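You operate a simulated robot arm through the tools that you are given. There is no shell and no other tool. Be economical: measure what you need, move in short steps, check, and stop when the job is done.

The job below is to be done with a simulated robot arm. You get a single attempt, and the scene is never put back.

JOB
Unlock the table and bring the yellow plate to the loading place.
Fine: lock pin into its cup, lever at DRIVE, drive off again. The guards stay shut.

The check looks at the end state, three seconds after you hand in, the way a careful person would. Anything else that was tipped, shoved, dropped, spilled or broken makes it a failure.

ROBOT AND FRAMES
A 7-joint arm with a two-finger parallel gripper on a trunk, on a base that drives. Base frame: it is fixed to the floor where the robot stands at the start and does not move with it; the origin is under the middle of the robot, x ahead of it, y to its left, z up. Lengths are in m, angles in degrees, forces in N, time in s.
With the tool pointing down near the work surface it reaches from about 0.22 to 0.74 m from the robot's upright axis, wherever it stands. Its first joint turns from -166.0 to 166.0 degrees. Places, roughly: drive lever [0.8, 1.1, 0.7]; inside of the pin cup [0.6, 0.3, 0.8]. Payload 1.57 kg.
The TCP is the grasp point between the finger pads, 0.03 m short of the fingertips. In the tool frame z runs along the fingers and y along their closing line. The gripper opens to 0.11 m. The fingers are 0.024 m wide and 0.012 m thick; the gripper's body (0.048 by 0.112 m) begins 0.078 m behind the TCP.
Orientation is that of the tool frame in the base frame, as a unit quaternion [x, y, z, w]. With the fingers straight down and closing along the base's y, the tool's x points along the base's -x, its y along +y and its z along -z.

CONTROLS
- The arm moves only by the tool step_arm. Its argument "series" is a list of rows, each an object of numbers (a shift or turn left out is 0, a gripper value left out holds the last): "tx", "ty", "tz": the shift along the base's x, y, z in units of 20 mm (1.0 is 20 mm); "wx", "wy", "wz": the turn, a rotation vector about the base's x, y, z in units of 8 degrees (1.0 is 8 degrees); "fingers": the finger opening in m, from 0 to 0.11. In form: [{"tx": .., "ty": .., "tz": .., "wx": .., "wy": .., "wz": .., "fingers": ..}, ...]. A call has 1 to 8 rows; each row shifts and turns the commanded pose from where the row before left it. A call with a number of a shift or a turn outside -1 to 1 is refused whole. A row lasts 0.2 s, in which the tool goes at most 0.05 m and 8.6 degrees; a call with a longer step from one row to the next is refused whole, and so is a gripper value outside its range. A pose out of reach is approached as far as the arm can. The call stops where the force on the tool passes 40 N (or 10 N more than at its start, if that is more) or the arm is blocked; 0.2 s more then pass. Each finger travels about 0.045 m/s and halts on what it meets, pressing with about 28 N; the grip force reading is that of the motor and also rises with nothing between the fingers. The clock runs only during rows and for 0.2 s after the last one: add rows that do not move to give the fingers time. The reply holds the time, the measured pose of the TCP, the force on the tool along the base axes, the opening and the grip force, in the units named above and with some noise, with the torque about the TCP (base axes, N m) and any sound that the robot's microphone picked up.
- Cameras (640 x 400 px; columns grow to the right, rows downward): "scene" is now at [0.0231, 0.1623, 1.5627]; the picture's right is [0.09, -1.00, 0.00], its down [-0.71, -0.06, -0.70] and it looks along [0.70, 0.06, -0.71] (base axes); focal length 282 px, centre (320, 200). "wrist" rides on the gripper at [0.07, 0.016, -0.141] in the tool frame; the picture's right is [-0.23, 0.97, 0.00], its down [-0.85, -0.20, -0.48] and it looks along [-0.47, -0.11, 0.88] (tool axes); focal length 222 px, centre (320, 200). There is no depth. A picture from a camera that has moved, and an enlarged one, comes with that camera's place and axes in the base frame and with its lens.
- capture(camera): a new picture of that camera. No time passes.
- move_column(by): slides the trunk up (or, below 0, down) by that many m; the arm and the scene camera ride with it, the base frame stays. It gives what a move gives, with no picture.
- steer(legs): drives the robot by 1 to 6 legs, each [ahead, turn to the left] in m and degrees, along the robot's own axes; the way and the turn of a leg run together, so that a leg with both is an arc; at most 1.5 m and 180 degrees a leg. The arm and the cameras ride along, it lands a little off, and it stops where it bumps. It gives what a move gives.
- head_to(pan, tilt): turns the head with the scene camera to pan (to the left, within 155 degrees either way) and tilt (down, from -29 to 69), counted from straight ahead of the robot. It gives what a move gives.
- inspect(camera, box): a new picture of the part [left, top, right, bottom] of that camera's present view, enlarged. No time passes.
- close_job(): hands the job in; it is judged then, once.

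Work in short steps. Places have to be worked out from the pictures, the camera data and where the tool is seen: move nearer, look again, correct. Check each grasp and each placing, and mend what went wrong. You have 120 turns and 78 pictures in all, those below and enlarged ones among them. Open the gripper and draw the arm clear of the work before you hand the job in, unless the task says otherwise; then end with one line.

The tools are called after "Emit:" as name(argument=value, ...) on one line, values as JSON. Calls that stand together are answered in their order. step_arm: Moves the arm, as the interface text tells. Its arguments: {"type":"object","properties":{"series":{"type":"array"}},"required":["series"]} The other tools are called the same way: move_column (by) slides the trunk up or down; steer (legs) drives the base; head_to (pan, tilt) turns the head that bears the scene camera; capture (camera) takes a picture; inspect (camera, box) takes an enlarged picture of a part of a camera's view; close_job () hands the job in.

At the start:

```text
clock: 0.0
ee_pos: [0.3302, 0.3018, 1.185]
tool_rot: [-0.001, 1.0, 0.0, 0.0]
force: [-0.4, 0.4, -0.3]
torque: [-0.04, 0.0, -0.06]
finger_gap: 0.1101
grasp_force: 0.0
trunk travel left (down, up): [-0.5, 0.09]
robot x, y, heading: [0.0008, 0.0006, -0.1]
head pan, tilt: [4.9, 45.2]
```

scene: 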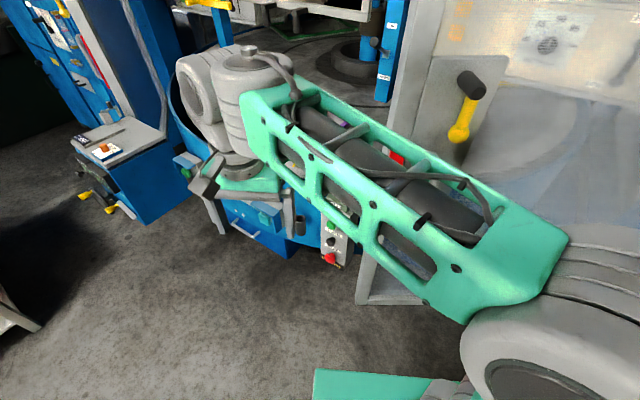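
wrist: 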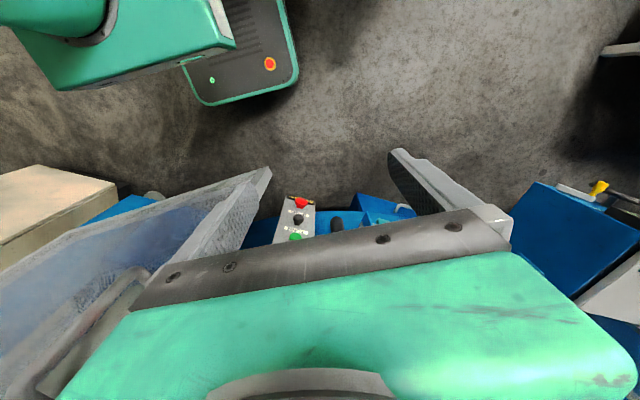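

The arm hides much of the work, so I look around with the head first, towards the left where the lever is.

Emit:
head_to(pan=45, tilt=30)

Emit:
capture(camera="scene")

Emit:
head_to(pan=0, tilt=15)

Emit:
capture(camera="scene")

Emit:
head_to(pan=-45, tilt=30)

Emit:
capture(camera="scene")

```text
clock: 1.1
ee_pos: [0.3301, 0.3024, 1.1835]
tool_rot: [-0.001, 1.0, 0.0, 0.0]
force: [-1.0, -0.2, -0.1]
torque: [-0.03, -0.02, -0.01]
finger_gap: 0.1101
grasp_force: 0.1
trunk travel left (down, up): [-0.5, 0.09]
robot x, y, heading: [0.0011, -0.0003, -0.0]
head pan, tilt: [45.0, 30.0]
```

```text
75 pictures are left
camera scene: at [0.0063, 0.2192, 1.5856], right [0.71, -0.71, 0.0], down [-0.35, -0.35, -0.87], along [0.61, 0.61, -0.5], focal length 282 px, centre (320, 200)
```

scene: 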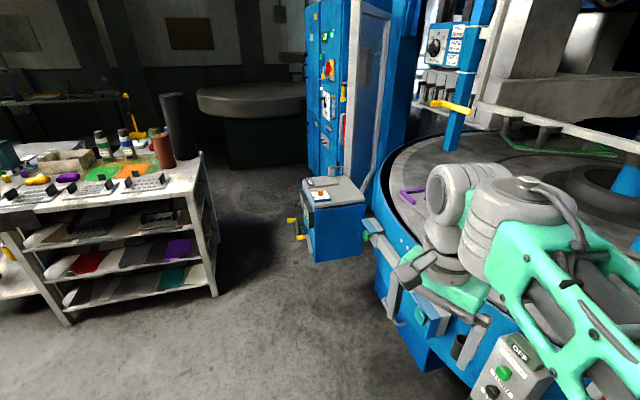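

```text
clock: 2.2
ee_pos: [0.3303, 0.3021, 1.1848]
tool_rot: [0.0, 1.0, 0.0, -0.001]
force: [0.1, 0.2, -0.1]
torque: [0.03, -0.01, -0.01]
finger_gap: 0.11
grasp_force: 0.1
trunk travel left (down, up): [-0.5, 0.09]
robot x, y, heading: [0.0003, -0.002, -0.1]
head pan, tilt: [0.0, 15.0]
```

```text
74 pictures are left
camera scene: at [0.0357, 0.1554, 1.6098], right [0.0, -1.0, 0.0], down [-0.26, 0.0, -0.97], along [0.97, 0.0, -0.26], focal length 282 px, centre (320, 200)
```

scene: 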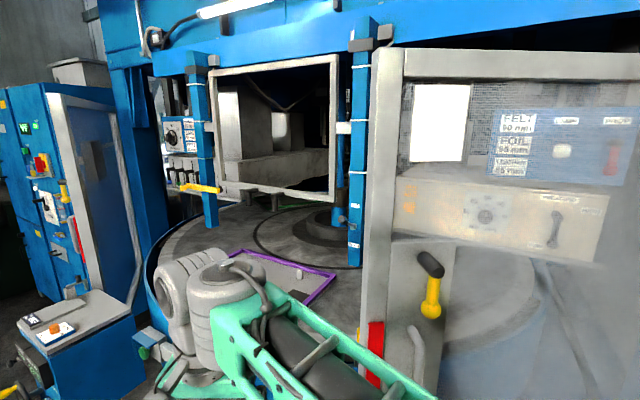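

```text
clock: 3.3
ee_pos: [0.3296, 0.3008, 1.1847]
tool_rot: [0.0, 1.0, 0.001, 0.0]
force: [0.1, 0.6, -1.4]
torque: [-0.02, 0.02, 0.0]
finger_gap: 0.11
grasp_force: 0.1
trunk travel left (down, up): [-0.5, 0.09]
robot x, y, heading: [-0.0012, 0.0017, -0.0]
head pan, tilt: [-45.0, 30.0]
```

```text
73 pictures are left
camera scene: at [0.0063, 0.0914, 1.5856], right [-0.71, -0.71, 0.0], down [-0.35, 0.35, -0.87], along [0.61, -0.61, -0.5], focal length 282 px, centre (320, 200)
```

scene: 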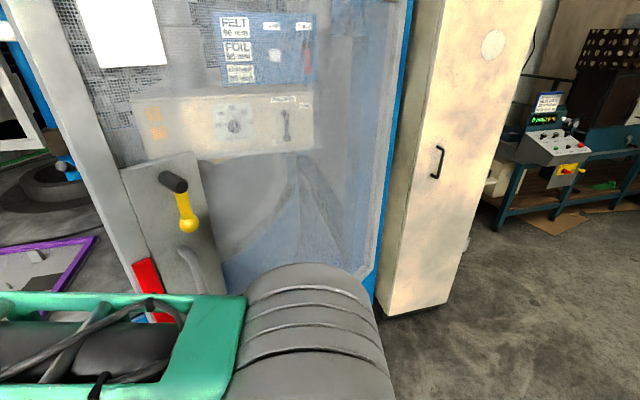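

I enlarge the drive box with its yellow lever, the control panel, and the loading area.

Emit:
head_to(pan=45, tilt=40)

Emit:
inspect(camera="scene", box=[260, 100, 420, 200])

Emit:
inspect(camera="scene", box=[360, 100, 640, 275])

```text
clock: 5.0
ee_pos: [0.3297, 0.3028, 1.1846]
tool_rot: [0.0, 1.0, -0.001, 0.0]
force: [-0.3, 0.7, 1.0]
torque: [0.0, -0.03, -0.06]
finger_gap: 0.1101
grasp_force: 0.1
trunk travel left (down, up): [-0.5, 0.09]
robot x, y, heading: [0.0016, 0.0001, 0.1]
head pan, tilt: [45.0, 40.0]
```

```text
4.00 times, centred on (340, 150) of scene
camera zoom: at [0.0024, 0.2154, 1.5702], right [0.71, -0.71, 0.0], down [-0.45, -0.45, -0.77], along [0.54, 0.54, -0.64], focal length 1129 px, centre (240, 400)
```

zoom: 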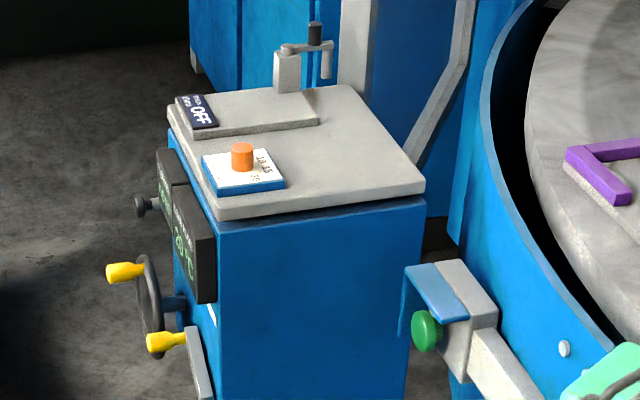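

```text
2.29 times, centred on (500, 188) of scene
camera zoom: at [0.0024, 0.2154, 1.5702], right [0.71, -0.71, 0.0], down [-0.45, -0.45, -0.77], along [0.54, 0.54, -0.64], focal length 645 px, centre (-91, 229)
```

zoom: 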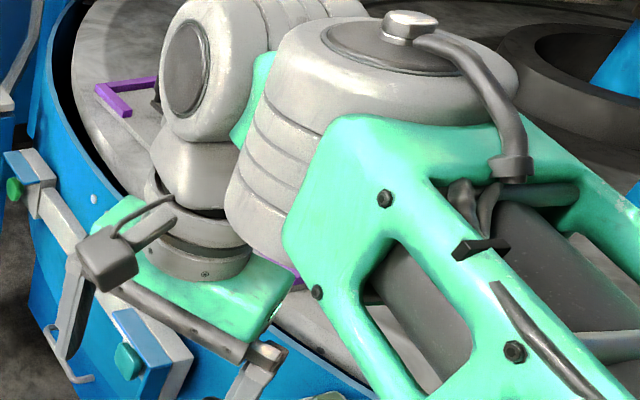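

I need to see the front with the arm out of view; first I check behind me before backing off.

Emit:
head_to(pan=150, tilt=35)

Emit:
capture(camera="scene")

Emit:
head_to(pan=-150, tilt=35)

Emit:
capture(camera="scene")

```text
clock: 6.8
ee_pos: [0.33, 0.3014, 1.1836]
tool_rot: [0.001, 1.0, 0.0, 0.0]
force: [0.6, -1.6, -0.2]
torque: [0.01, -0.01, -0.01]
finger_gap: 0.1098
grasp_force: 0.0
trunk travel left (down, up): [-0.5, 0.09]
robot x, y, heading: [-0.0001, -0.0036, -0.1]
head pan, tilt: [150.0, 35.0]
```

```text
70 pictures are left
camera scene: at [-0.134, 0.1994, 1.5778], right [0.5, 0.87, 0.0], down [0.5, -0.29, -0.82], along [-0.71, 0.41, -0.57], focal length 282 px, centre (320, 200)
```

scene: 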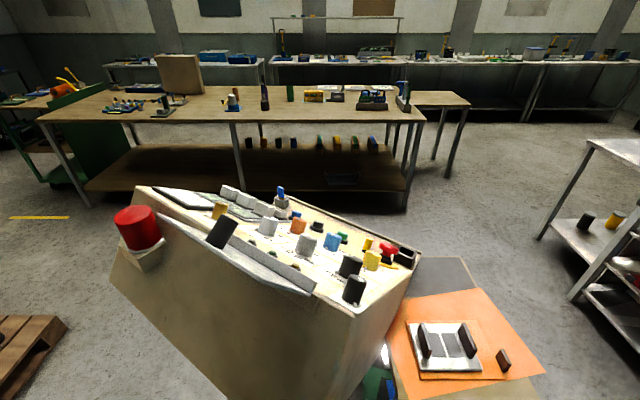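

```text
clock: 10.9
ee_pos: [0.3301, 0.3017, 1.1838]
tool_rot: [0.0, 1.0, 0.0, 0.0]
force: [-0.1, -0.1, 0.4]
torque: [0.02, 0.0, 0.01]
finger_gap: 0.1101
grasp_force: 0.0
trunk travel left (down, up): [-0.5, 0.09]
robot x, y, heading: [0.0017, 0.0, 0.0]
head pan, tilt: [-150.0, 35.0]
```

```text
69 pictures are left
camera scene: at [-0.134, 0.1113, 1.5778], right [-0.5, 0.87, 0.0], down [0.5, 0.29, -0.82], along [-0.71, -0.41, -0.57], focal length 282 px, centre (320, 200)
```

scene: 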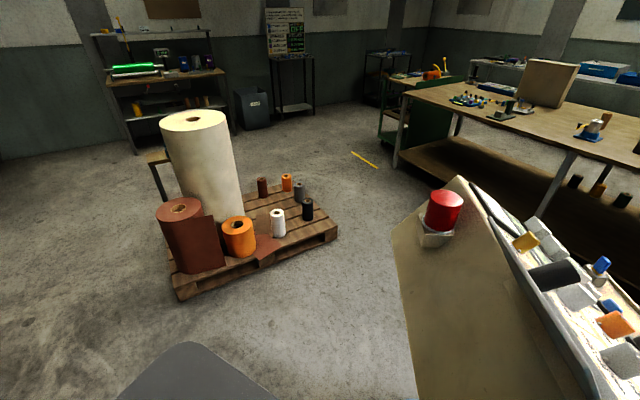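

There is a console close behind me, so backing off is limited. Instead I swing the arm to the right at its present height to clear the camera's view of the front.

Emit:
step_arm(series=[{"ty": -1, "tz": 0.5}, {"ty": -1, "tz": 0.5}, {"ty": -1}, {"ty": -1}, {"ty": -1}, {"ty": -1}, {"ty": -1}, {"ty": -1}])

Emit:
step_arm(series=[{"ty": -1}, {"ty": -1}, {"ty": -1}, {"ty": -1}, {"ty": -1}, {"ty": -1}, {"ty": -1}, {"ty": -1}])

Emit:
step_arm(series=[{"ty": -1}, {"ty": -1}, {"ty": -1}, {"ty": -1}, {"ty": -1}, {"ty": -1}, {"ty": -1}, {"ty": -1}])

Emit:
head_to(pan=20, tilt=45)

Emit:
capture(camera="scene")

```text
clock: 12.7
ee_pos: [0.3299, 0.1394, 1.203]
tool_rot: [0.0, 1.0, 0.001, 0.0]
force: [0.9, 0.0, 0.1]
torque: [-0.01, 0.02, -0.02]
finger_gap: 0.1102
grasp_force: 0.0
trunk travel left (down, up): [-0.5, 0.09]
robot x, y, heading: [-0.0014, 0.001, -0.3]
head pan, tilt: [-150.0, 35.0]
```

```text
clock: 14.5
ee_pos: [0.3284, -0.0182, 1.204]
tool_rot: [0.0, 1.0, -0.001, 0.0]
force: [0.0, -0.9, 0.0]
torque: [0.01, 0.0, -0.04]
finger_gap: 0.1098
grasp_force: 0.0
trunk travel left (down, up): [-0.5, 0.09]
robot x, y, heading: [-0.0024, 0.0006, -0.1]
head pan, tilt: [-150.0, 35.0]
```

```text
clock: 16.3
ee_pos: [0.3299, -0.1825, 1.2045]
tool_rot: [0.0, 1.0, -0.001, 0.0]
force: [0.1, 0.7, -0.1]
torque: [-0.05, -0.02, 0.01]
finger_gap: 0.11
grasp_force: 0.1
trunk travel left (down, up): [-0.5, 0.09]
robot x, y, heading: [-0.0036, 0.0028, -0.1]
head pan, tilt: [-150.0, 35.0]
```

```text
clock: 18.9
ee_pos: [0.3308, -0.1817, 1.2046]
tool_rot: [0.0, 1.0, 0.0, -0.001]
force: [1.0, 0.6, 0.1]
torque: [-0.01, -0.03, -0.02]
finger_gap: 0.1099
grasp_force: 0.1
trunk travel left (down, up): [-0.5, 0.09]
robot x, y, heading: [-0.0022, -0.0013, -0.0]
head pan, tilt: [20.0, 45.0]
```

```text
68 pictures are left
camera scene: at [0.0187, 0.183, 1.563], right [0.34, -0.94, 0.0], down [-0.66, -0.24, -0.71], along [0.66, 0.24, -0.71], focal length 282 px, centre (320, 200)
```

scene: 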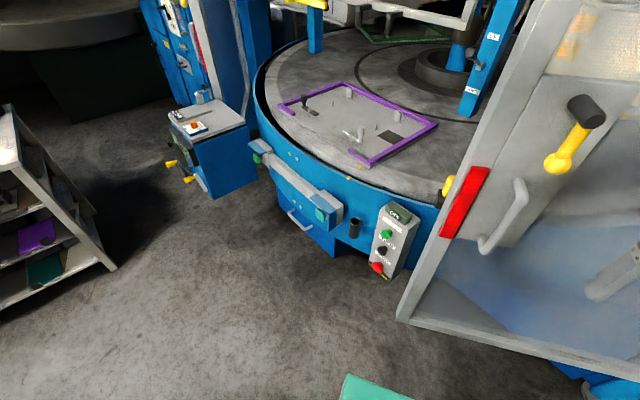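

Now the front is clear; I enlarge the rim with cup and panel, and the table with plate and console.

Emit:
inspect(camera="scene", box=[240, 135, 480, 285])

Emit:
inspect(camera="scene", box=[240, 10, 496, 170])

Emit:
inspect(camera="scene", box=[150, 80, 262, 220])

Emit:
inspect(camera="scene", box=[360, 180, 480, 285])

```text
2.67 times, centred on (360, 210) of scene
camera zoom: at [0.0187, 0.183, 1.563], right [0.34, -0.94, 0.0], down [-0.66, -0.24, -0.71], along [0.66, 0.24, -0.71], focal length 753 px, centre (213, 173)
```

zoom: 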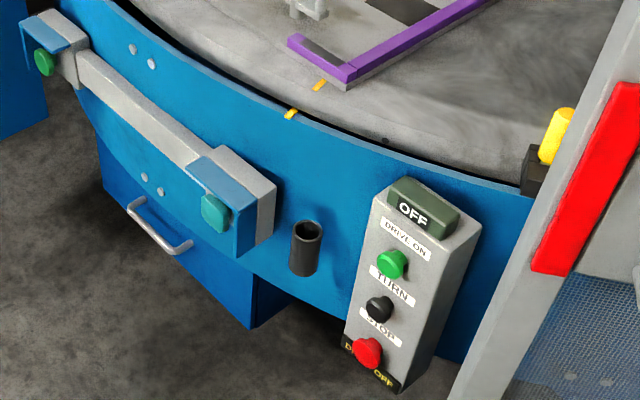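

```text
2.50 times, centred on (368, 90) of scene
camera zoom: at [0.0187, 0.183, 1.563], right [0.34, -0.94, 0.0], down [-0.66, -0.24, -0.71], along [0.66, 0.24, -0.71], focal length 706 px, centre (200, 475)
```

zoom: 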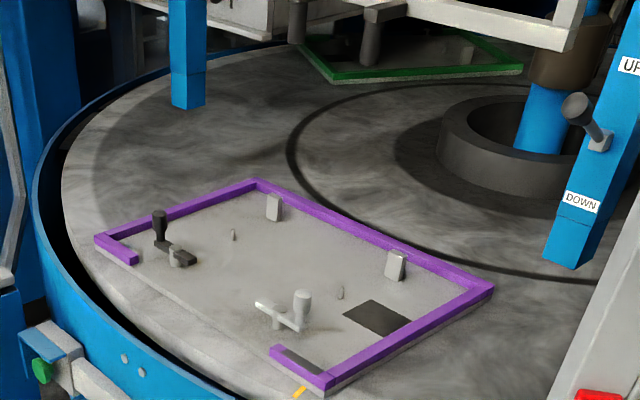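

```text
2.86 times, centred on (206, 150) of scene
camera zoom: at [0.0187, 0.183, 1.563], right [0.34, -0.94, 0.0], down [-0.66, -0.24, -0.71], along [0.66, 0.24, -0.71], focal length 806 px, centre (646, 343)
```

zoom: 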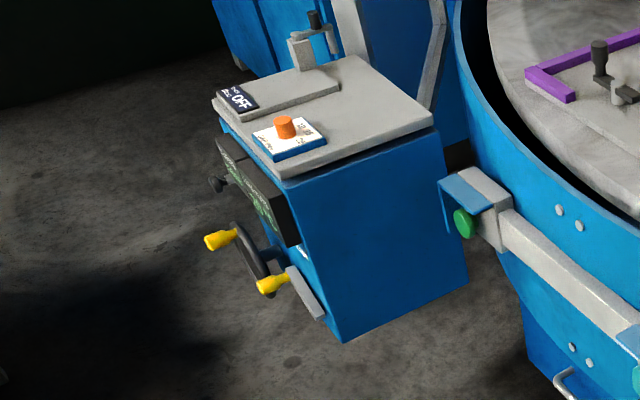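

```text
3.81 times, centred on (420, 232) of scene
camera zoom: at [0.0187, 0.183, 1.563], right [0.34, -0.94, 0.0], down [-0.66, -0.24, -0.71], along [0.66, 0.24, -0.71], focal length 1075 px, centre (-61, 76)
```

zoom: 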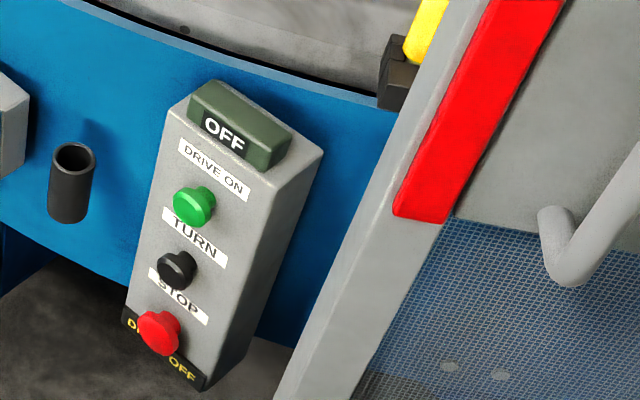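

The panel has DRIVE ON (green), TURN (black) and STOP/DRIVE OFF (red); a yellow handle in a black block at the right rim looks like the lock pin. I look closer at it and at the table further in.

Emit:
head_to(pan=5, tilt=30)

Emit:
capture(camera="scene")

Emit:
inspect(camera="scene", box=[300, 180, 460, 280])

Emit:
capture(camera="wrist")

```text
clock: 19.6
ee_pos: [0.33, -0.1809, 1.2038]
tool_rot: [0.0, 1.0, 0.0, 0.001]
force: [0.7, -0.9, 0.1]
torque: [0.0, -0.02, 0.0]
finger_gap: 0.11
grasp_force: 0.1
trunk travel left (down, up): [-0.5, 0.09]
robot x, y, heading: [0.0051, -0.0031, 0.5]
head pan, tilt: [5.0, 30.0]
```

```text
63 pictures are left
camera scene: at [0.0324, 0.1632, 1.5855], right [0.09, -1.0, 0.0], down [-0.5, -0.04, -0.87], along [0.86, 0.08, -0.5], focal length 282 px, centre (320, 200)
```

scene: 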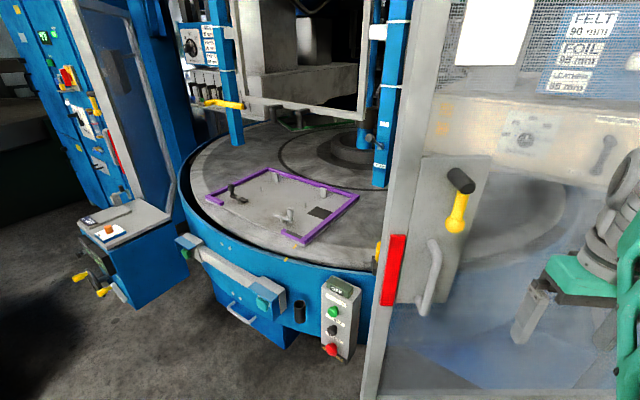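

```text
4.00 times, centred on (380, 230) of scene
camera zoom: at [0.0324, 0.1632, 1.5855], right [0.09, -1.0, 0.0], down [-0.5, -0.04, -0.87], along [0.86, 0.08, -0.5], focal length 1129 px, centre (80, 80)
```

zoom: 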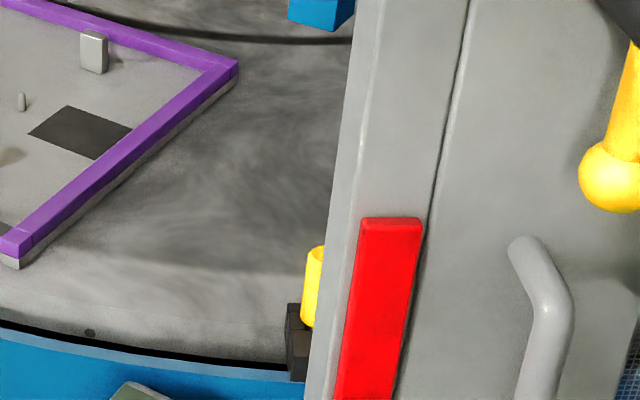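

```text
61 pictures are left
camera wrist: at [0.2611, -0.1651, 1.3456], right [0.23, 0.97, 0.0], down [0.85, -0.2, 0.48], along [0.47, -0.11, -0.88], focal length 222 px, centre (320, 200)
```

wrist: 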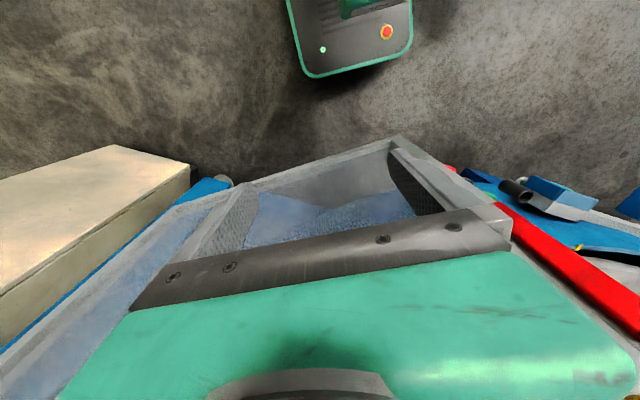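

To see the pin and reach the lever I'll have to drive left, so I check the free floor on that side first.

Emit:
head_to(pan=110, tilt=50)

Emit:
capture(camera="scene")

```text
clock: 21.4
ee_pos: [0.329, -0.1809, 1.2041]
tool_rot: [0.0, 1.0, 0.0, -0.001]
force: [-0.7, -0.1, -0.4]
torque: [0.03, 0.02, -0.04]
finger_gap: 0.1101
grasp_force: 0.1
trunk travel left (down, up): [-0.5, 0.09]
robot x, y, heading: [0.0047, -0.0025, 0.1]
head pan, tilt: [110.0, 50.0]
```

```text
60 pictures are left
camera scene: at [-0.084, 0.2276, 1.5561], right [0.94, 0.34, 0.0], down [0.26, -0.72, -0.64], along [-0.22, 0.6, -0.77], focal length 282 px, centre (320, 200)
```

scene: 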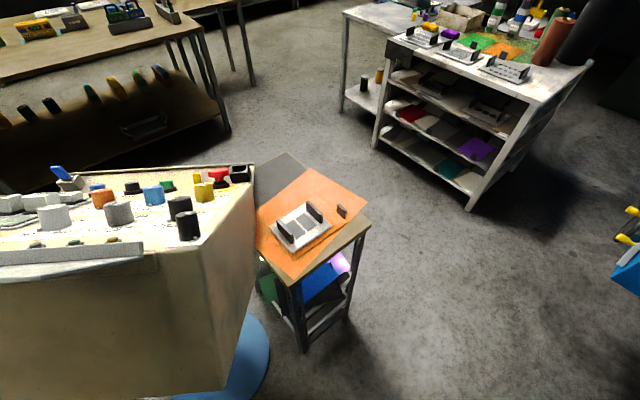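

The floor to the front-left is free (side-table leg about (-0.27, 0.51)). I turn left 55°, drive 0.26 m and turn back, keeping clear of everything.

Emit:
steer(legs=[[0, 55], [0.26, 0], [0, -55]])

Emit:
head_to(pan=-10, tilt=40)

Emit:
capture(camera="scene")

```text
clock: 27.4
ee_pos: [0.5204, 0.1317, 1.2049]
tool_rot: [-0.154, 0.988, -0.001, -0.001]
force: [-0.5, 15.8, -1.0]
torque: [-1.26, 0.03, -0.06]
finger_gap: 0.1102
grasp_force: 0.1
trunk travel left (down, up): [-0.5, 0.09]
robot x, y, heading: [0.1552, 0.21, 17.0]
head pan, tilt: [110.0, 50.0]
stopped in leg 3: the force on the tool passed its limit at 104 N (the readings are from after the stop); the commanded pose is now the measured one
```

```text
clock: 29.4
ee_pos: [0.52, 0.1323, 1.2049]
tool_rot: [-0.153, 0.988, -0.001, -0.001]
force: [0.9, 18.7, 1.3]
torque: [-1.43, 0.06, -0.08]
finger_gap: 0.1101
grasp_force: 0.0
trunk travel left (down, up): [-0.5, 0.09]
robot x, y, heading: [0.1524, 0.2032, 16.6]
head pan, tilt: [-10.0, 40.0]
```

```text
59 pictures are left
camera scene: at [0.1361, 0.3491, 1.57], right [0.12, -0.99, 0.0], down [-0.64, -0.08, -0.77], along [0.76, 0.09, -0.64], focal length 282 px, centre (320, 200)
```

scene: 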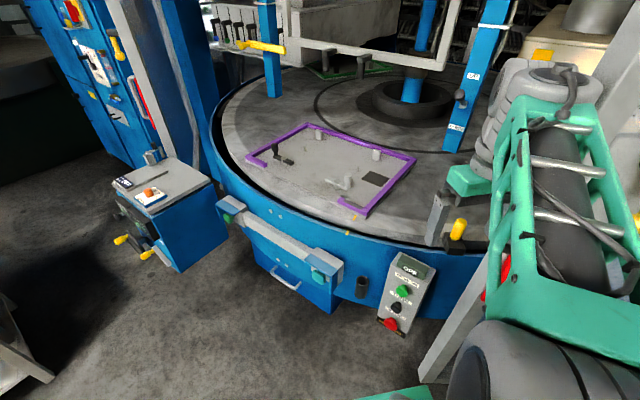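

The tool touched the guard's post side while turning back; I back it off to the left at once and check it.

Emit:
step_arm(series=[{"ty": 1}, {"ty": 1}, {"ty": 1}, {"ty": 1}, {"ty": 1}, {"ty": 1}])

Emit:
capture(camera="scene")

Emit:
capture(camera="wrist")

```text
clock: 30.8
ee_pos: [0.5223, 0.2492, 1.2031]
tool_rot: [-0.153, 0.988, 0.0, 0.0]
force: [0.4, 0.3, -0.1]
torque: [0.04, -0.01, -0.03]
finger_gap: 0.1101
grasp_force: 0.0
trunk travel left (down, up): [-0.5, 0.09]
robot x, y, heading: [0.1531, 0.2034, 16.9]
head pan, tilt: [-10.0, 40.0]
```

```text
58 pictures are left
camera scene: at [0.136, 0.3461, 1.5702], right [0.12, -0.99, 0.0], down [-0.64, -0.08, -0.77], along [0.76, 0.09, -0.64], focal length 282 px, centre (320, 200)
```

scene: 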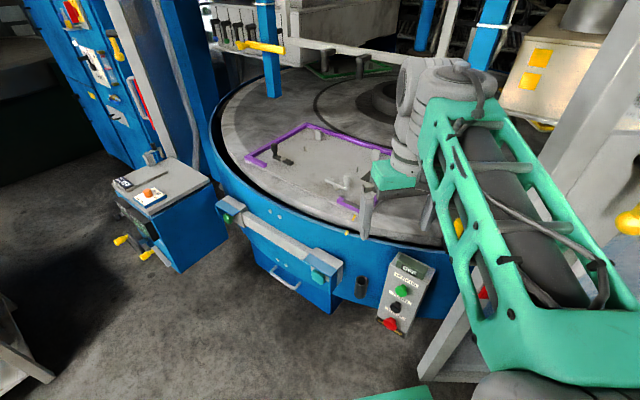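

```text
57 pictures are left
camera wrist: at [0.452, 0.244, 1.345], right [-0.08, 1.0, 0.0], down [0.88, 0.07, 0.48], along [0.48, 0.04, -0.88], focal length 222 px, centre (320, 200)
```

wrist: 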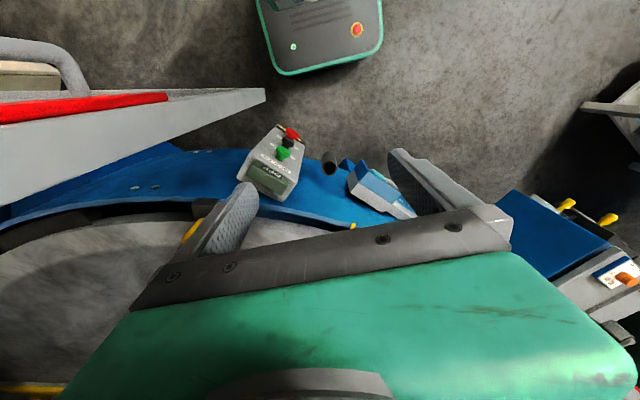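

Triangulating from the two camera places, the guard's left post stands at about (0.535, 0.045) and the pin's yellow knob at about (0.717, 0.039, 1.01), behind it. I drive further left so the arm can come in past the post.

Emit:
steer(legs=[[0, 68], [0.26, 0], [0, -85]])

Emit:
head_to(pan=-20, tilt=40)

Emit:
capture(camera="scene")

Emit:
capture(camera="wrist")

```text
clock: 39.1
ee_pos: [0.5512, 0.3858, 1.2022]
tool_rot: [0.008, 1.0, 0.0, 0.0]
force: [-0.1, 0.3, -0.3]
torque: [0.01, -0.01, 0.01]
finger_gap: 0.1101
grasp_force: 0.1
trunk travel left (down, up): [-0.5, 0.09]
robot x, y, heading: [0.1803, 0.4652, -1.7]
head pan, tilt: [-10.0, 40.0]
```

```text
clock: 39.8
ee_pos: [0.5509, 0.3859, 1.2043]
tool_rot: [0.008, 1.0, 0.0, -0.001]
force: [1.2, -0.2, -0.4]
torque: [-0.01, 0.02, 0.0]
finger_gap: 0.11
grasp_force: 0.1
trunk travel left (down, up): [-0.5, 0.09]
robot x, y, heading: [0.1832, 0.4583, -1.9]
head pan, tilt: [-20.0, 40.0]
```

```text
56 pictures are left
camera scene: at [0.2106, 0.5847, 1.5702], right [-0.37, -0.93, 0.0], down [-0.6, 0.24, -0.77], along [0.71, -0.28, -0.64], focal length 282 px, centre (320, 200)
```

scene: 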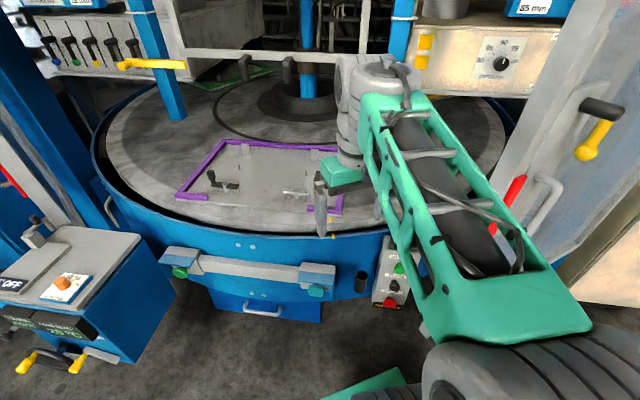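

```text
55 pictures are left
camera wrist: at [0.482, 0.4015, 1.345], right [0.24, 0.97, 0.0], down [0.85, -0.21, 0.48], along [0.46, -0.12, -0.88], focal length 222 px, centre (320, 200)
```

wrist: 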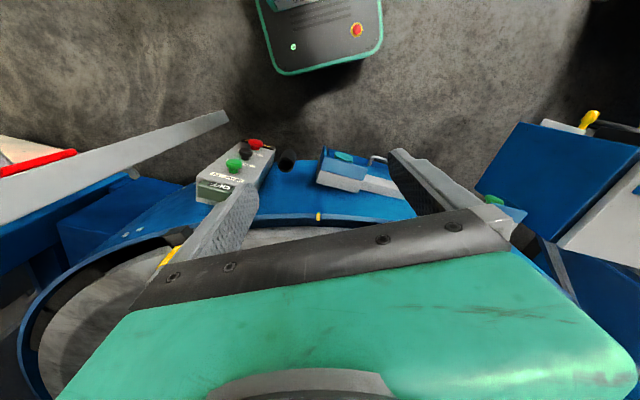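

I move the tool forward and to the right above the table, still high, and look with the wrist camera for the pin.

Emit:
step_arm(series=[{"tx": 0.95, "ty": -1}, {"tx": 0.95, "ty": -1}, {"tx": 0.95, "ty": -1}, {"tx": 0.95, "ty": -1}, {"tx": 0.95, "ty": -1}, {"tx": 0.95, "ty": -1}, {"tx": 0.95, "ty": -1}, {"tx": 0.95, "ty": -1}])

Emit:
step_arm(series=[{"ty": -1}, {"ty": -1}, {"ty": -1}, {"ty": -1}])

Emit:
capture(camera="wrist")

Emit:
head_to(pan=-35, tilt=40)

Emit:
capture(camera="scene")

```text
clock: 41.6
ee_pos: [0.7015, 0.225, 1.2019]
tool_rot: [0.008, 1.0, 0.0, -0.001]
force: [0.6, 0.0, 0.0]
torque: [-0.01, -0.02, 0.04]
finger_gap: 0.11
grasp_force: 0.1
trunk travel left (down, up): [-0.5, 0.09]
robot x, y, heading: [0.1865, 0.4592, -1.5]
head pan, tilt: [-20.0, 40.0]
```

```text
clock: 42.6
ee_pos: [0.6999, 0.1449, 1.2024]
tool_rot: [0.007, 1.0, 0.001, -0.002]
force: [-0.1, 0.1, 0.4]
torque: [-0.02, -0.02, 0.01]
finger_gap: 0.11
grasp_force: 0.0
trunk travel left (down, up): [-0.5, 0.09]
robot x, y, heading: [0.1879, 0.4606, -1.7]
head pan, tilt: [-20.0, 40.0]
```

```text
54 pictures are left
camera wrist: at [0.632, 0.1614, 1.3446], right [0.24, 0.97, 0.0], down [0.85, -0.21, 0.48], along [0.46, -0.11, -0.88], focal length 222 px, centre (320, 200)
```

wrist: 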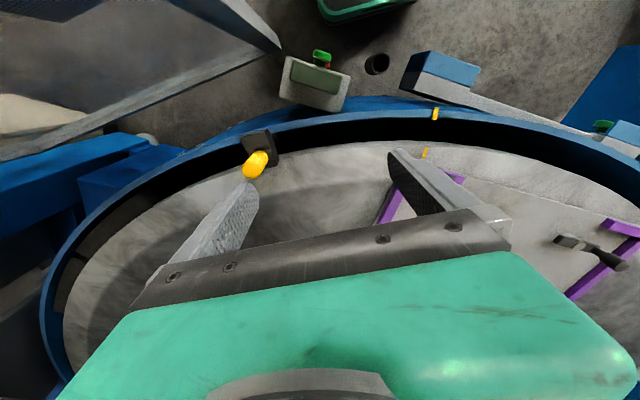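

```text
clock: 43.4
ee_pos: [0.6995, 0.1461, 1.2041]
tool_rot: [0.008, 1.0, 0.0, 0.0]
force: [0.1, 0.2, 0.5]
torque: [0.0, 0.02, 0.0]
finger_gap: 0.11
grasp_force: 0.0
trunk travel left (down, up): [-0.5, 0.09]
robot x, y, heading: [0.1852, 0.459, -1.4]
head pan, tilt: [-35.0, 40.0]
```

```text
53 pictures are left
camera scene: at [0.1999, 0.5652, 1.5703], right [-0.6, -0.8, 0.0], down [-0.52, 0.38, -0.77], along [0.62, -0.46, -0.64], focal length 282 px, centre (320, 200)
```

scene: 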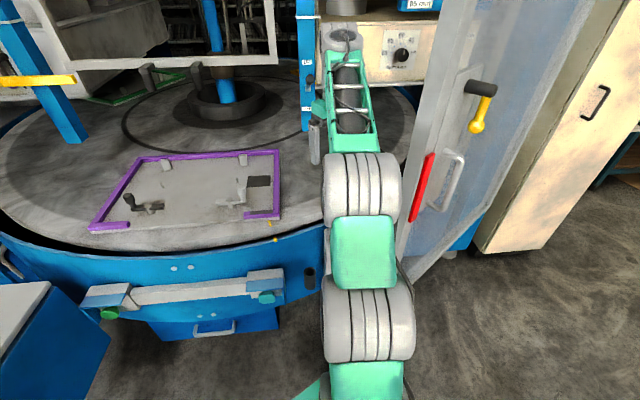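

The pin's yellow grip is in view beside the left finger; I enlarge it to see how it sits.

Emit:
inspect(camera="wrist", box=[190, 100, 350, 200])

```text
4.00 times, centred on (270, 150) of wrist
camera zoom: at [0.6318, 0.1624, 1.345], right [0.24, 0.97, 0.0], down [0.85, -0.21, 0.48], along [0.46, -0.12, -0.88], focal length 888 px, centre (520, 400)
```

zoom: 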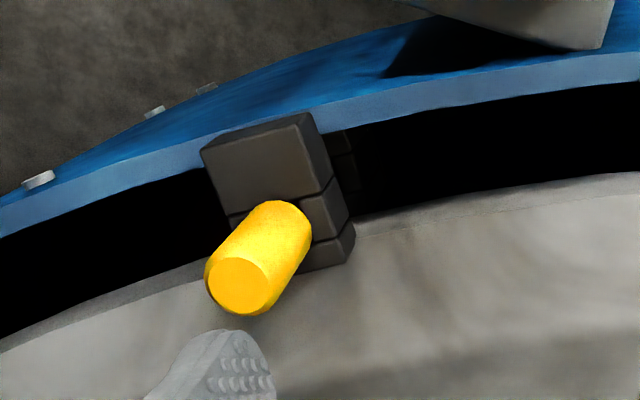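

The grip stands upright at about (0.722, 0.031), top near z 1.04. I centre the open gripper over it and check before lowering.

Emit:
step_arm(series=[{"ty": -0.95, "tx": 0.18}, {"ty": -0.95, "tx": 0.18}, {"ty": -0.95, "tx": 0.18}, {"ty": -0.95, "tx": 0.18}, {"ty": -0.95, "tx": 0.18}, {"ty": -0.95, "tx": 0.18}])

Emit:
capture(camera="wrist")

```text
clock: 44.8
ee_pos: [0.703, 0.077, 1.1953]
tool_rot: [0.009, 1.0, 0.0, -0.001]
force: [0.5, -0.1, -0.2]
torque: [-0.04, 0.01, -0.03]
finger_gap: 0.1101
grasp_force: 0.1
out of reach, approached as far as the arm can: row 4, 5, 6
trunk travel left (down, up): [-0.5, 0.09]
robot x, y, heading: [0.1842, 0.4588, -1.4]
head pan, tilt: [-35.0, 40.0]
```

```text
51 pictures are left
camera wrist: at [0.6353, 0.0944, 1.3368], right [0.24, 0.97, 0.0], down [0.85, -0.21, 0.48], along [0.46, -0.12, -0.88], focal length 222 px, centre (320, 200)
```

wrist: 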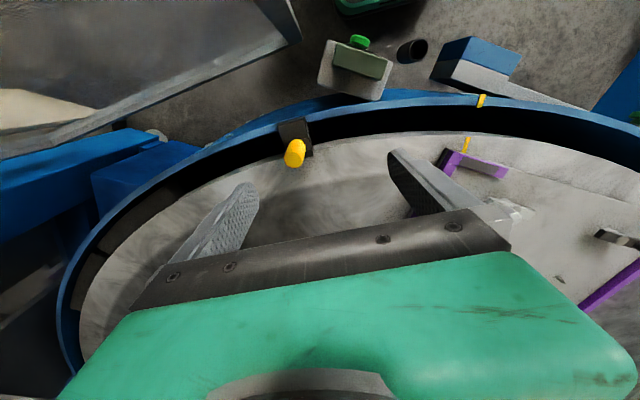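

The arm's at its reach limit at this height; lowering the trunk 0.1 m should give more reach (fingertips then stay above the grip's top).

Emit:
move_column(by=-0.1)

Emit:
step_arm(series=[{"ty": -0.8, "tx": 0.3}, {"ty": -0.8, "tx": 0.3}, {"ty": -0.8, "tx": 0.3}])

Emit:
capture(camera="wrist")

```text
clock: 46.1
ee_pos: [0.7045, 0.0769, 1.0945]
tool_rot: [0.008, 1.0, 0.0, -0.001]
force: [-0.4, 0.1, -0.4]
torque: [-0.01, 0.0, 0.0]
finger_gap: 0.1101
grasp_force: 0.1
trunk travel left (down, up): [-0.4, 0.19]
robot x, y, heading: [0.1802, 0.4584, -1.7]
head pan, tilt: [-35.0, 40.0]
```

```text
clock: 46.9
ee_pos: [0.6973, 0.0567, 1.0787]
tool_rot: [0.008, 1.0, 0.0, -0.001]
force: [-0.7, -0.1, 0.7]
torque: [-0.05, -0.01, 0.04]
finger_gap: 0.1099
grasp_force: 0.1
out of reach, approached as far as the arm can: row 1, 2, 3
trunk travel left (down, up): [-0.4, 0.19]
robot x, y, heading: [0.183, 0.4578, -1.3]
head pan, tilt: [-35.0, 40.0]
```

```text
50 pictures are left
camera wrist: at [0.6277, 0.0731, 1.2202], right [0.24, 0.97, 0.0], down [0.85, -0.21, 0.48], along [0.46, -0.12, -0.88], focal length 222 px, centre (320, 200)
```

wrist: 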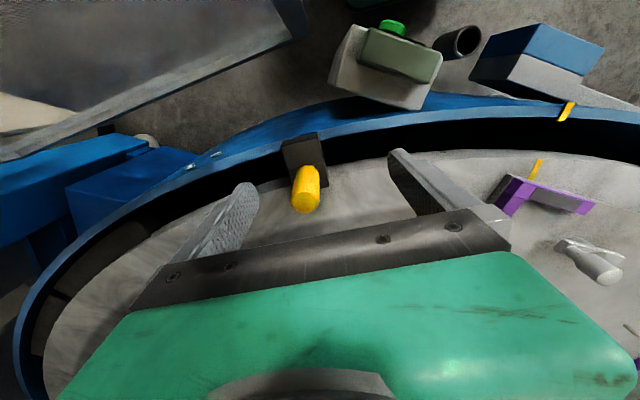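

Still just short of the grip (needed (0.722, 0.034), reached (0.697, 0.057)). I retreat a little to the left and up, drive ahead 0.07 m, then approach again.

Emit:
step_arm(series=[{"ty": 1, "tz": 1, "tx": -0.5}, {"ty": 1, "tz": 1, "tx": -0.5}, {"ty": 1, "tx": -1}, {"ty": 1, "tx": -1}, {"ty": 1}])

Emit:
steer(legs=[[0.07, 0]])

```text
clock: 48.1
ee_pos: [0.6365, 0.1555, 1.117]
tool_rot: [0.007, 1.0, 0.0, -0.001]
force: [0.2, 0.5, -0.5]
torque: [0.0, 0.0, 0.0]
finger_gap: 0.1098
grasp_force: 0.0
trunk travel left (down, up): [-0.4, 0.19]
robot x, y, heading: [0.1816, 0.4593, -1.6]
head pan, tilt: [-35.0, 40.0]
```

```text
clock: 49.1
ee_pos: [0.7076, 0.1528, 1.1186]
tool_rot: [0.009, 1.0, 0.001, -0.001]
force: [-0.2, -0.4, 0.4]
torque: [-0.01, -0.05, -0.03]
finger_gap: 0.1102
grasp_force: 0.0
trunk travel left (down, up): [-0.4, 0.19]
robot x, y, heading: [0.2558, 0.4562, -1.6]
head pan, tilt: [-35.0, 40.0]
```

Now I go over the grip at this height and check the picture.

Emit:
step_arm(series=[{"ty": -1, "tx": 0.12}, {"ty": -1, "tx": 0.12}, {"ty": -1, "tx": 0.12}, {"ty": -1, "tx": 0.12}, {"ty": -1, "tx": 0.12}, {"ty": -1, "tx": 0.12}])

Emit:
capture(camera="wrist")

Emit:
capture(camera="scene")

```text
clock: 50.5
ee_pos: [0.7203, 0.0433, 1.1194]
tool_rot: [0.01, 1.0, 0.0, 0.0]
force: [-0.6, 0.8, 0.0]
torque: [-0.03, -0.02, 0.06]
finger_gap: 0.1098
grasp_force: 0.0
out of reach, approached as far as the arm can: row 6
trunk travel left (down, up): [-0.4, 0.19]
robot x, y, heading: [0.2586, 0.4594, -1.6]
head pan, tilt: [-35.0, 40.0]
```

```text
49 pictures are left
camera wrist: at [0.652, 0.0599, 1.2608], right [0.24, 0.97, 0.0], down [0.85, -0.21, 0.48], along [0.46, -0.12, -0.88], focal length 222 px, centre (320, 200)
```

wrist: 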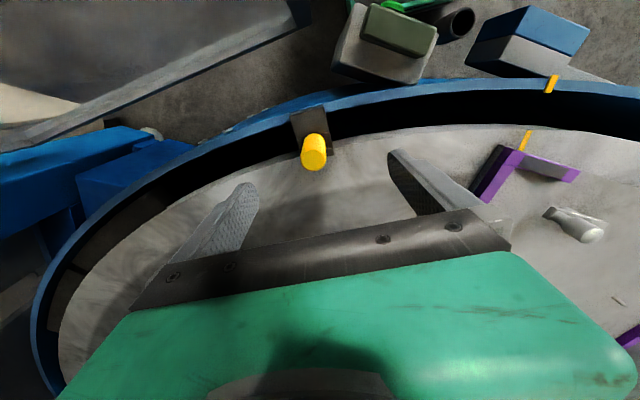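

```text
48 pictures are left
camera scene: at [0.2706, 0.5639, 1.4702], right [-0.6, -0.8, 0.0], down [-0.52, 0.38, -0.77], along [0.61, -0.46, -0.64], focal length 282 px, centre (320, 200)
```

scene: 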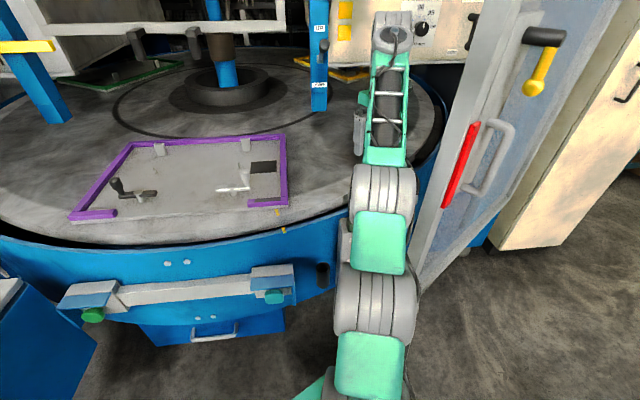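

The grip is at about (0.721, 0.035), between the finger lines. I lower 0.11 m around it.

Emit:
step_arm(series=[{"tz": -1}, {"tz": -1}, {"tz": -1}, {"tz": -0.5}])

Emit:
capture(camera="wrist")

```text
clock: 51.5
ee_pos: [0.7218, 0.0448, 1.0489]
tool_rot: [0.008, 1.0, 0.0, -0.002]
force: [0.0, -0.5, -1.1]
torque: [-0.03, 0.02, 0.01]
finger_gap: 0.1101
grasp_force: 0.1
trunk travel left (down, up): [-0.4, 0.19]
robot x, y, heading: [0.2547, 0.457, -1.5]
head pan, tilt: [-35.0, 40.0]
```

```text
47 pictures are left
camera wrist: at [0.6524, 0.0623, 1.189], right [0.24, 0.97, 0.0], down [0.85, -0.21, 0.48], along [0.46, -0.12, -0.88], focal length 222 px, centre (320, 200)
```

wrist: 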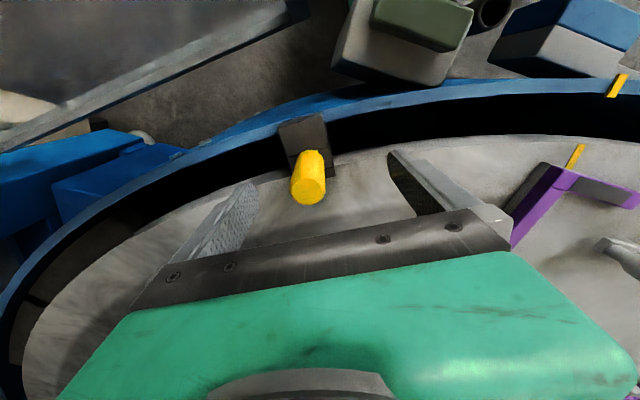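

Grip top is at z≈1.045, slightly right of centre. I lower 0.045 m with a 9 mm shift and close slowly.

Emit:
step_arm(series=[{"tz": -1, "ty": -0.45}, {"tz": -1}, {"tz": -0.25}, {"fingers": 0.02}, {}, {}, {}, {}])

Emit:
capture(camera="wrist")

```text
clock: 53.3
ee_pos: [0.7206, 0.0365, 1.0016]
tool_rot: [0.009, 1.0, 0.001, -0.001]
force: [-1.1, 3.8, -0.4]
torque: [0.27, 0.02, 0.18]
finger_gap: 0.0442
grasp_force: 23.4
trunk travel left (down, up): [-0.4, 0.19]
robot x, y, heading: [0.257, 0.4585, -1.6]
head pan, tilt: [-35.0, 40.0]
```

```text
46 pictures are left
camera wrist: at [0.6532, 0.0521, 1.1442], right [0.24, 0.97, 0.0], down [0.85, -0.21, 0.48], along [0.46, -0.12, -0.88], focal length 222 px, centre (320, 200)
```

wrist: 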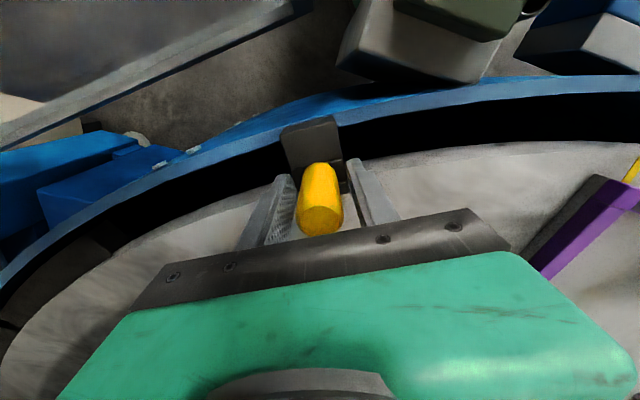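

The opening halted at 0.044, perhaps on the bracket below rather than on the grip. I open, raise 2 cm, and close again.

Emit:
step_arm(series=[{"fingers": 0.08}, {}, {"tz": 0.5}, {"tz": 0.5}, {"fingers": 0.015}, {}, {}, {}])

Emit:
step_arm(series=[{}, {}])

Emit:
inspect(camera="wrist", box=[220, 100, 420, 260])

```text
clock: 55.1
ee_pos: [0.7216, 0.0362, 1.024]
tool_rot: [0.009, 1.0, 0.001, -0.001]
force: [-0.1, -0.4, 0.4]
torque: [-0.18, 0.07, 0.01]
finger_gap: 0.0274
grasp_force: 20.7
trunk travel left (down, up): [-0.4, 0.19]
robot x, y, heading: [0.253, 0.4554, -1.5]
head pan, tilt: [-35.0, 40.0]
```

```text
clock: 55.7
ee_pos: [0.7216, 0.0353, 1.0234]
tool_rot: [0.009, 1.0, 0.001, -0.001]
force: [0.0, 0.4, 0.0]
torque: [-0.04, -0.01, 0.0]
finger_gap: 0.0267
grasp_force: 28.5
trunk travel left (down, up): [-0.4, 0.19]
robot x, y, heading: [0.2551, 0.4558, -1.6]
head pan, tilt: [-35.0, 40.0]
```

```text
2.50 times, centred on (320, 180) of wrist
camera zoom: at [0.6535, 0.0529, 1.1644], right [0.24, 0.97, 0.0], down [0.85, -0.22, 0.48], along [0.46, -0.12, -0.88], focal length 555 px, centre (320, 250)
```

zoom: 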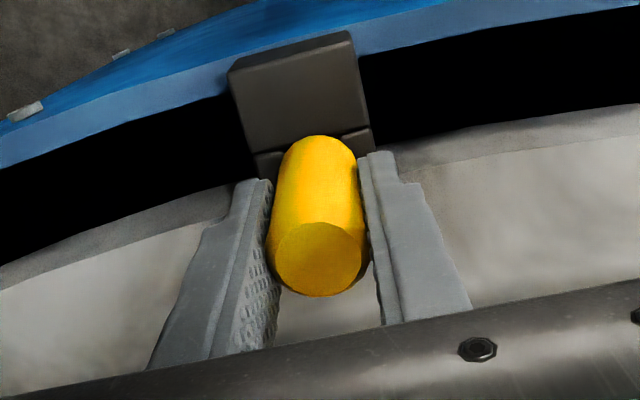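

Now the fingers hold the grip itself (0.027 m). I pull it straight up.

Emit:
step_arm(series=[{"tz": 0.5}, {"tz": 0.5}, {"tz": 0.5}, {"tz": 0.5}, {"tz": 0.5}, {"tz": 0.5}])

Emit:
capture(camera="wrist")

```text
clock: 57.1
ee_pos: [0.7205, 0.0338, 1.0832]
tool_rot: [0.009, 1.0, 0.001, 0.0]
force: [0.2, 0.6, -0.4]
torque: [-0.06, -0.01, 0.02]
finger_gap: 0.027
grasp_force: 28.3
trunk travel left (down, up): [-0.4, 0.19]
robot x, y, heading: [0.2553, 0.4554, -1.7]
head pan, tilt: [-35.0, 40.0]
```

```text
44 pictures are left
camera wrist: at [0.6537, 0.0509, 1.2242], right [0.24, 0.97, 0.0], down [0.85, -0.21, 0.48], along [0.46, -0.12, -0.88], focal length 222 px, centre (320, 200)
```

wrist: 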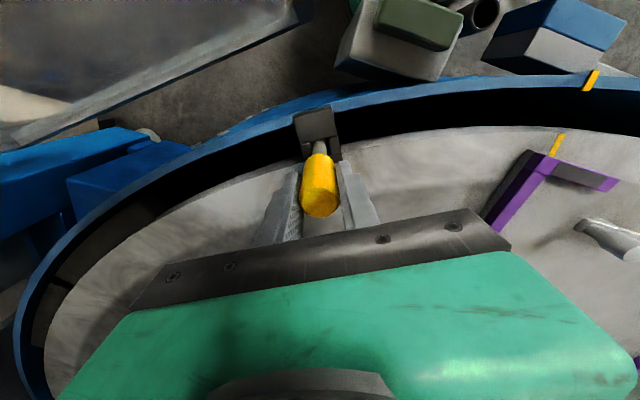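

The pin is sliding out (its steel shaft shows). I lift further with the trunk, straight up.

Emit:
move_column(by=0.1)

Emit:
capture(camera="wrist")

Emit:
head_to(pan=-55, tilt=40)

Emit:
capture(camera="scene")

```text
clock: 58.4
ee_pos: [0.7218, 0.0342, 1.1818]
tool_rot: [0.008, 1.0, 0.002, -0.001]
force: [-0.4, -0.3, -0.9]
torque: [0.04, -0.02, -0.01]
finger_gap: 0.0267
grasp_force: 28.0
trunk travel left (down, up): [-0.5, 0.09]
robot x, y, heading: [0.257, 0.4578, -1.7]
head pan, tilt: [-35.0, 40.0]
```

```text
43 pictures are left
camera wrist: at [0.6538, 0.0508, 1.3239], right [0.24, 0.97, 0.0], down [0.85, -0.22, 0.48], along [0.46, -0.12, -0.88], focal length 222 px, centre (320, 200)
```

wrist: 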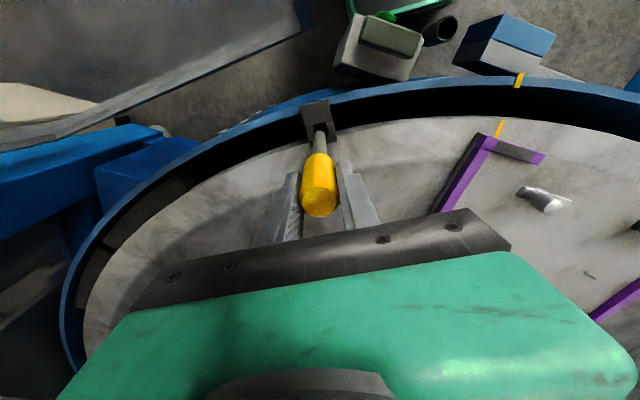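

```text
clock: 59.3
ee_pos: [0.7219, 0.0348, 1.1831]
tool_rot: [0.009, 1.0, 0.001, -0.001]
force: [-0.8, -0.5, -2.1]
torque: [-0.06, 0.03, -0.01]
finger_gap: 0.0269
grasp_force: 28.6
trunk travel left (down, up): [-0.5, 0.09]
robot x, y, heading: [0.2572, 0.4559, -1.8]
head pan, tilt: [-55.0, 40.0]
```

```text
42 pictures are left
camera scene: at [0.2498, 0.5427, 1.5703], right [-0.84, -0.55, 0.0], down [-0.35, 0.54, -0.77], along [0.42, -0.64, -0.64], focal length 282 px, centre (320, 200)
```

scene: 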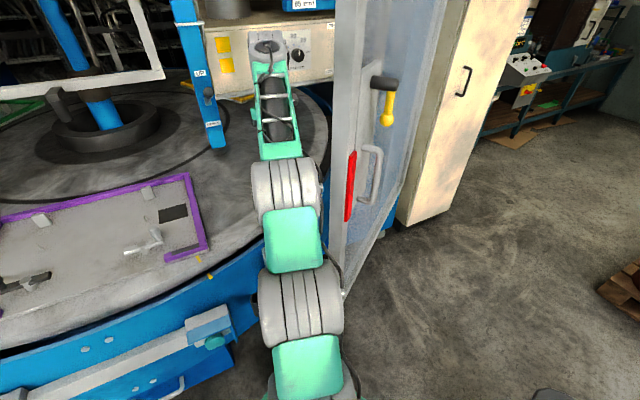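

I enlarge to see whether the shaft has left the bracket.

Emit:
inspect(camera="wrist", box=[260, 80, 400, 220])

```text
2.86 times, centred on (330, 150) of wrist
camera zoom: at [0.6537, 0.0509, 1.324], right [0.24, 0.97, 0.0], down [0.85, -0.22, 0.48], along [0.46, -0.12, -0.88], focal length 635 px, centre (291, 343)
```

zoom: 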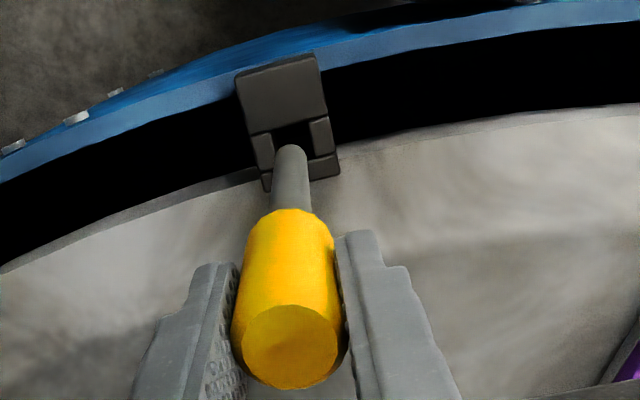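

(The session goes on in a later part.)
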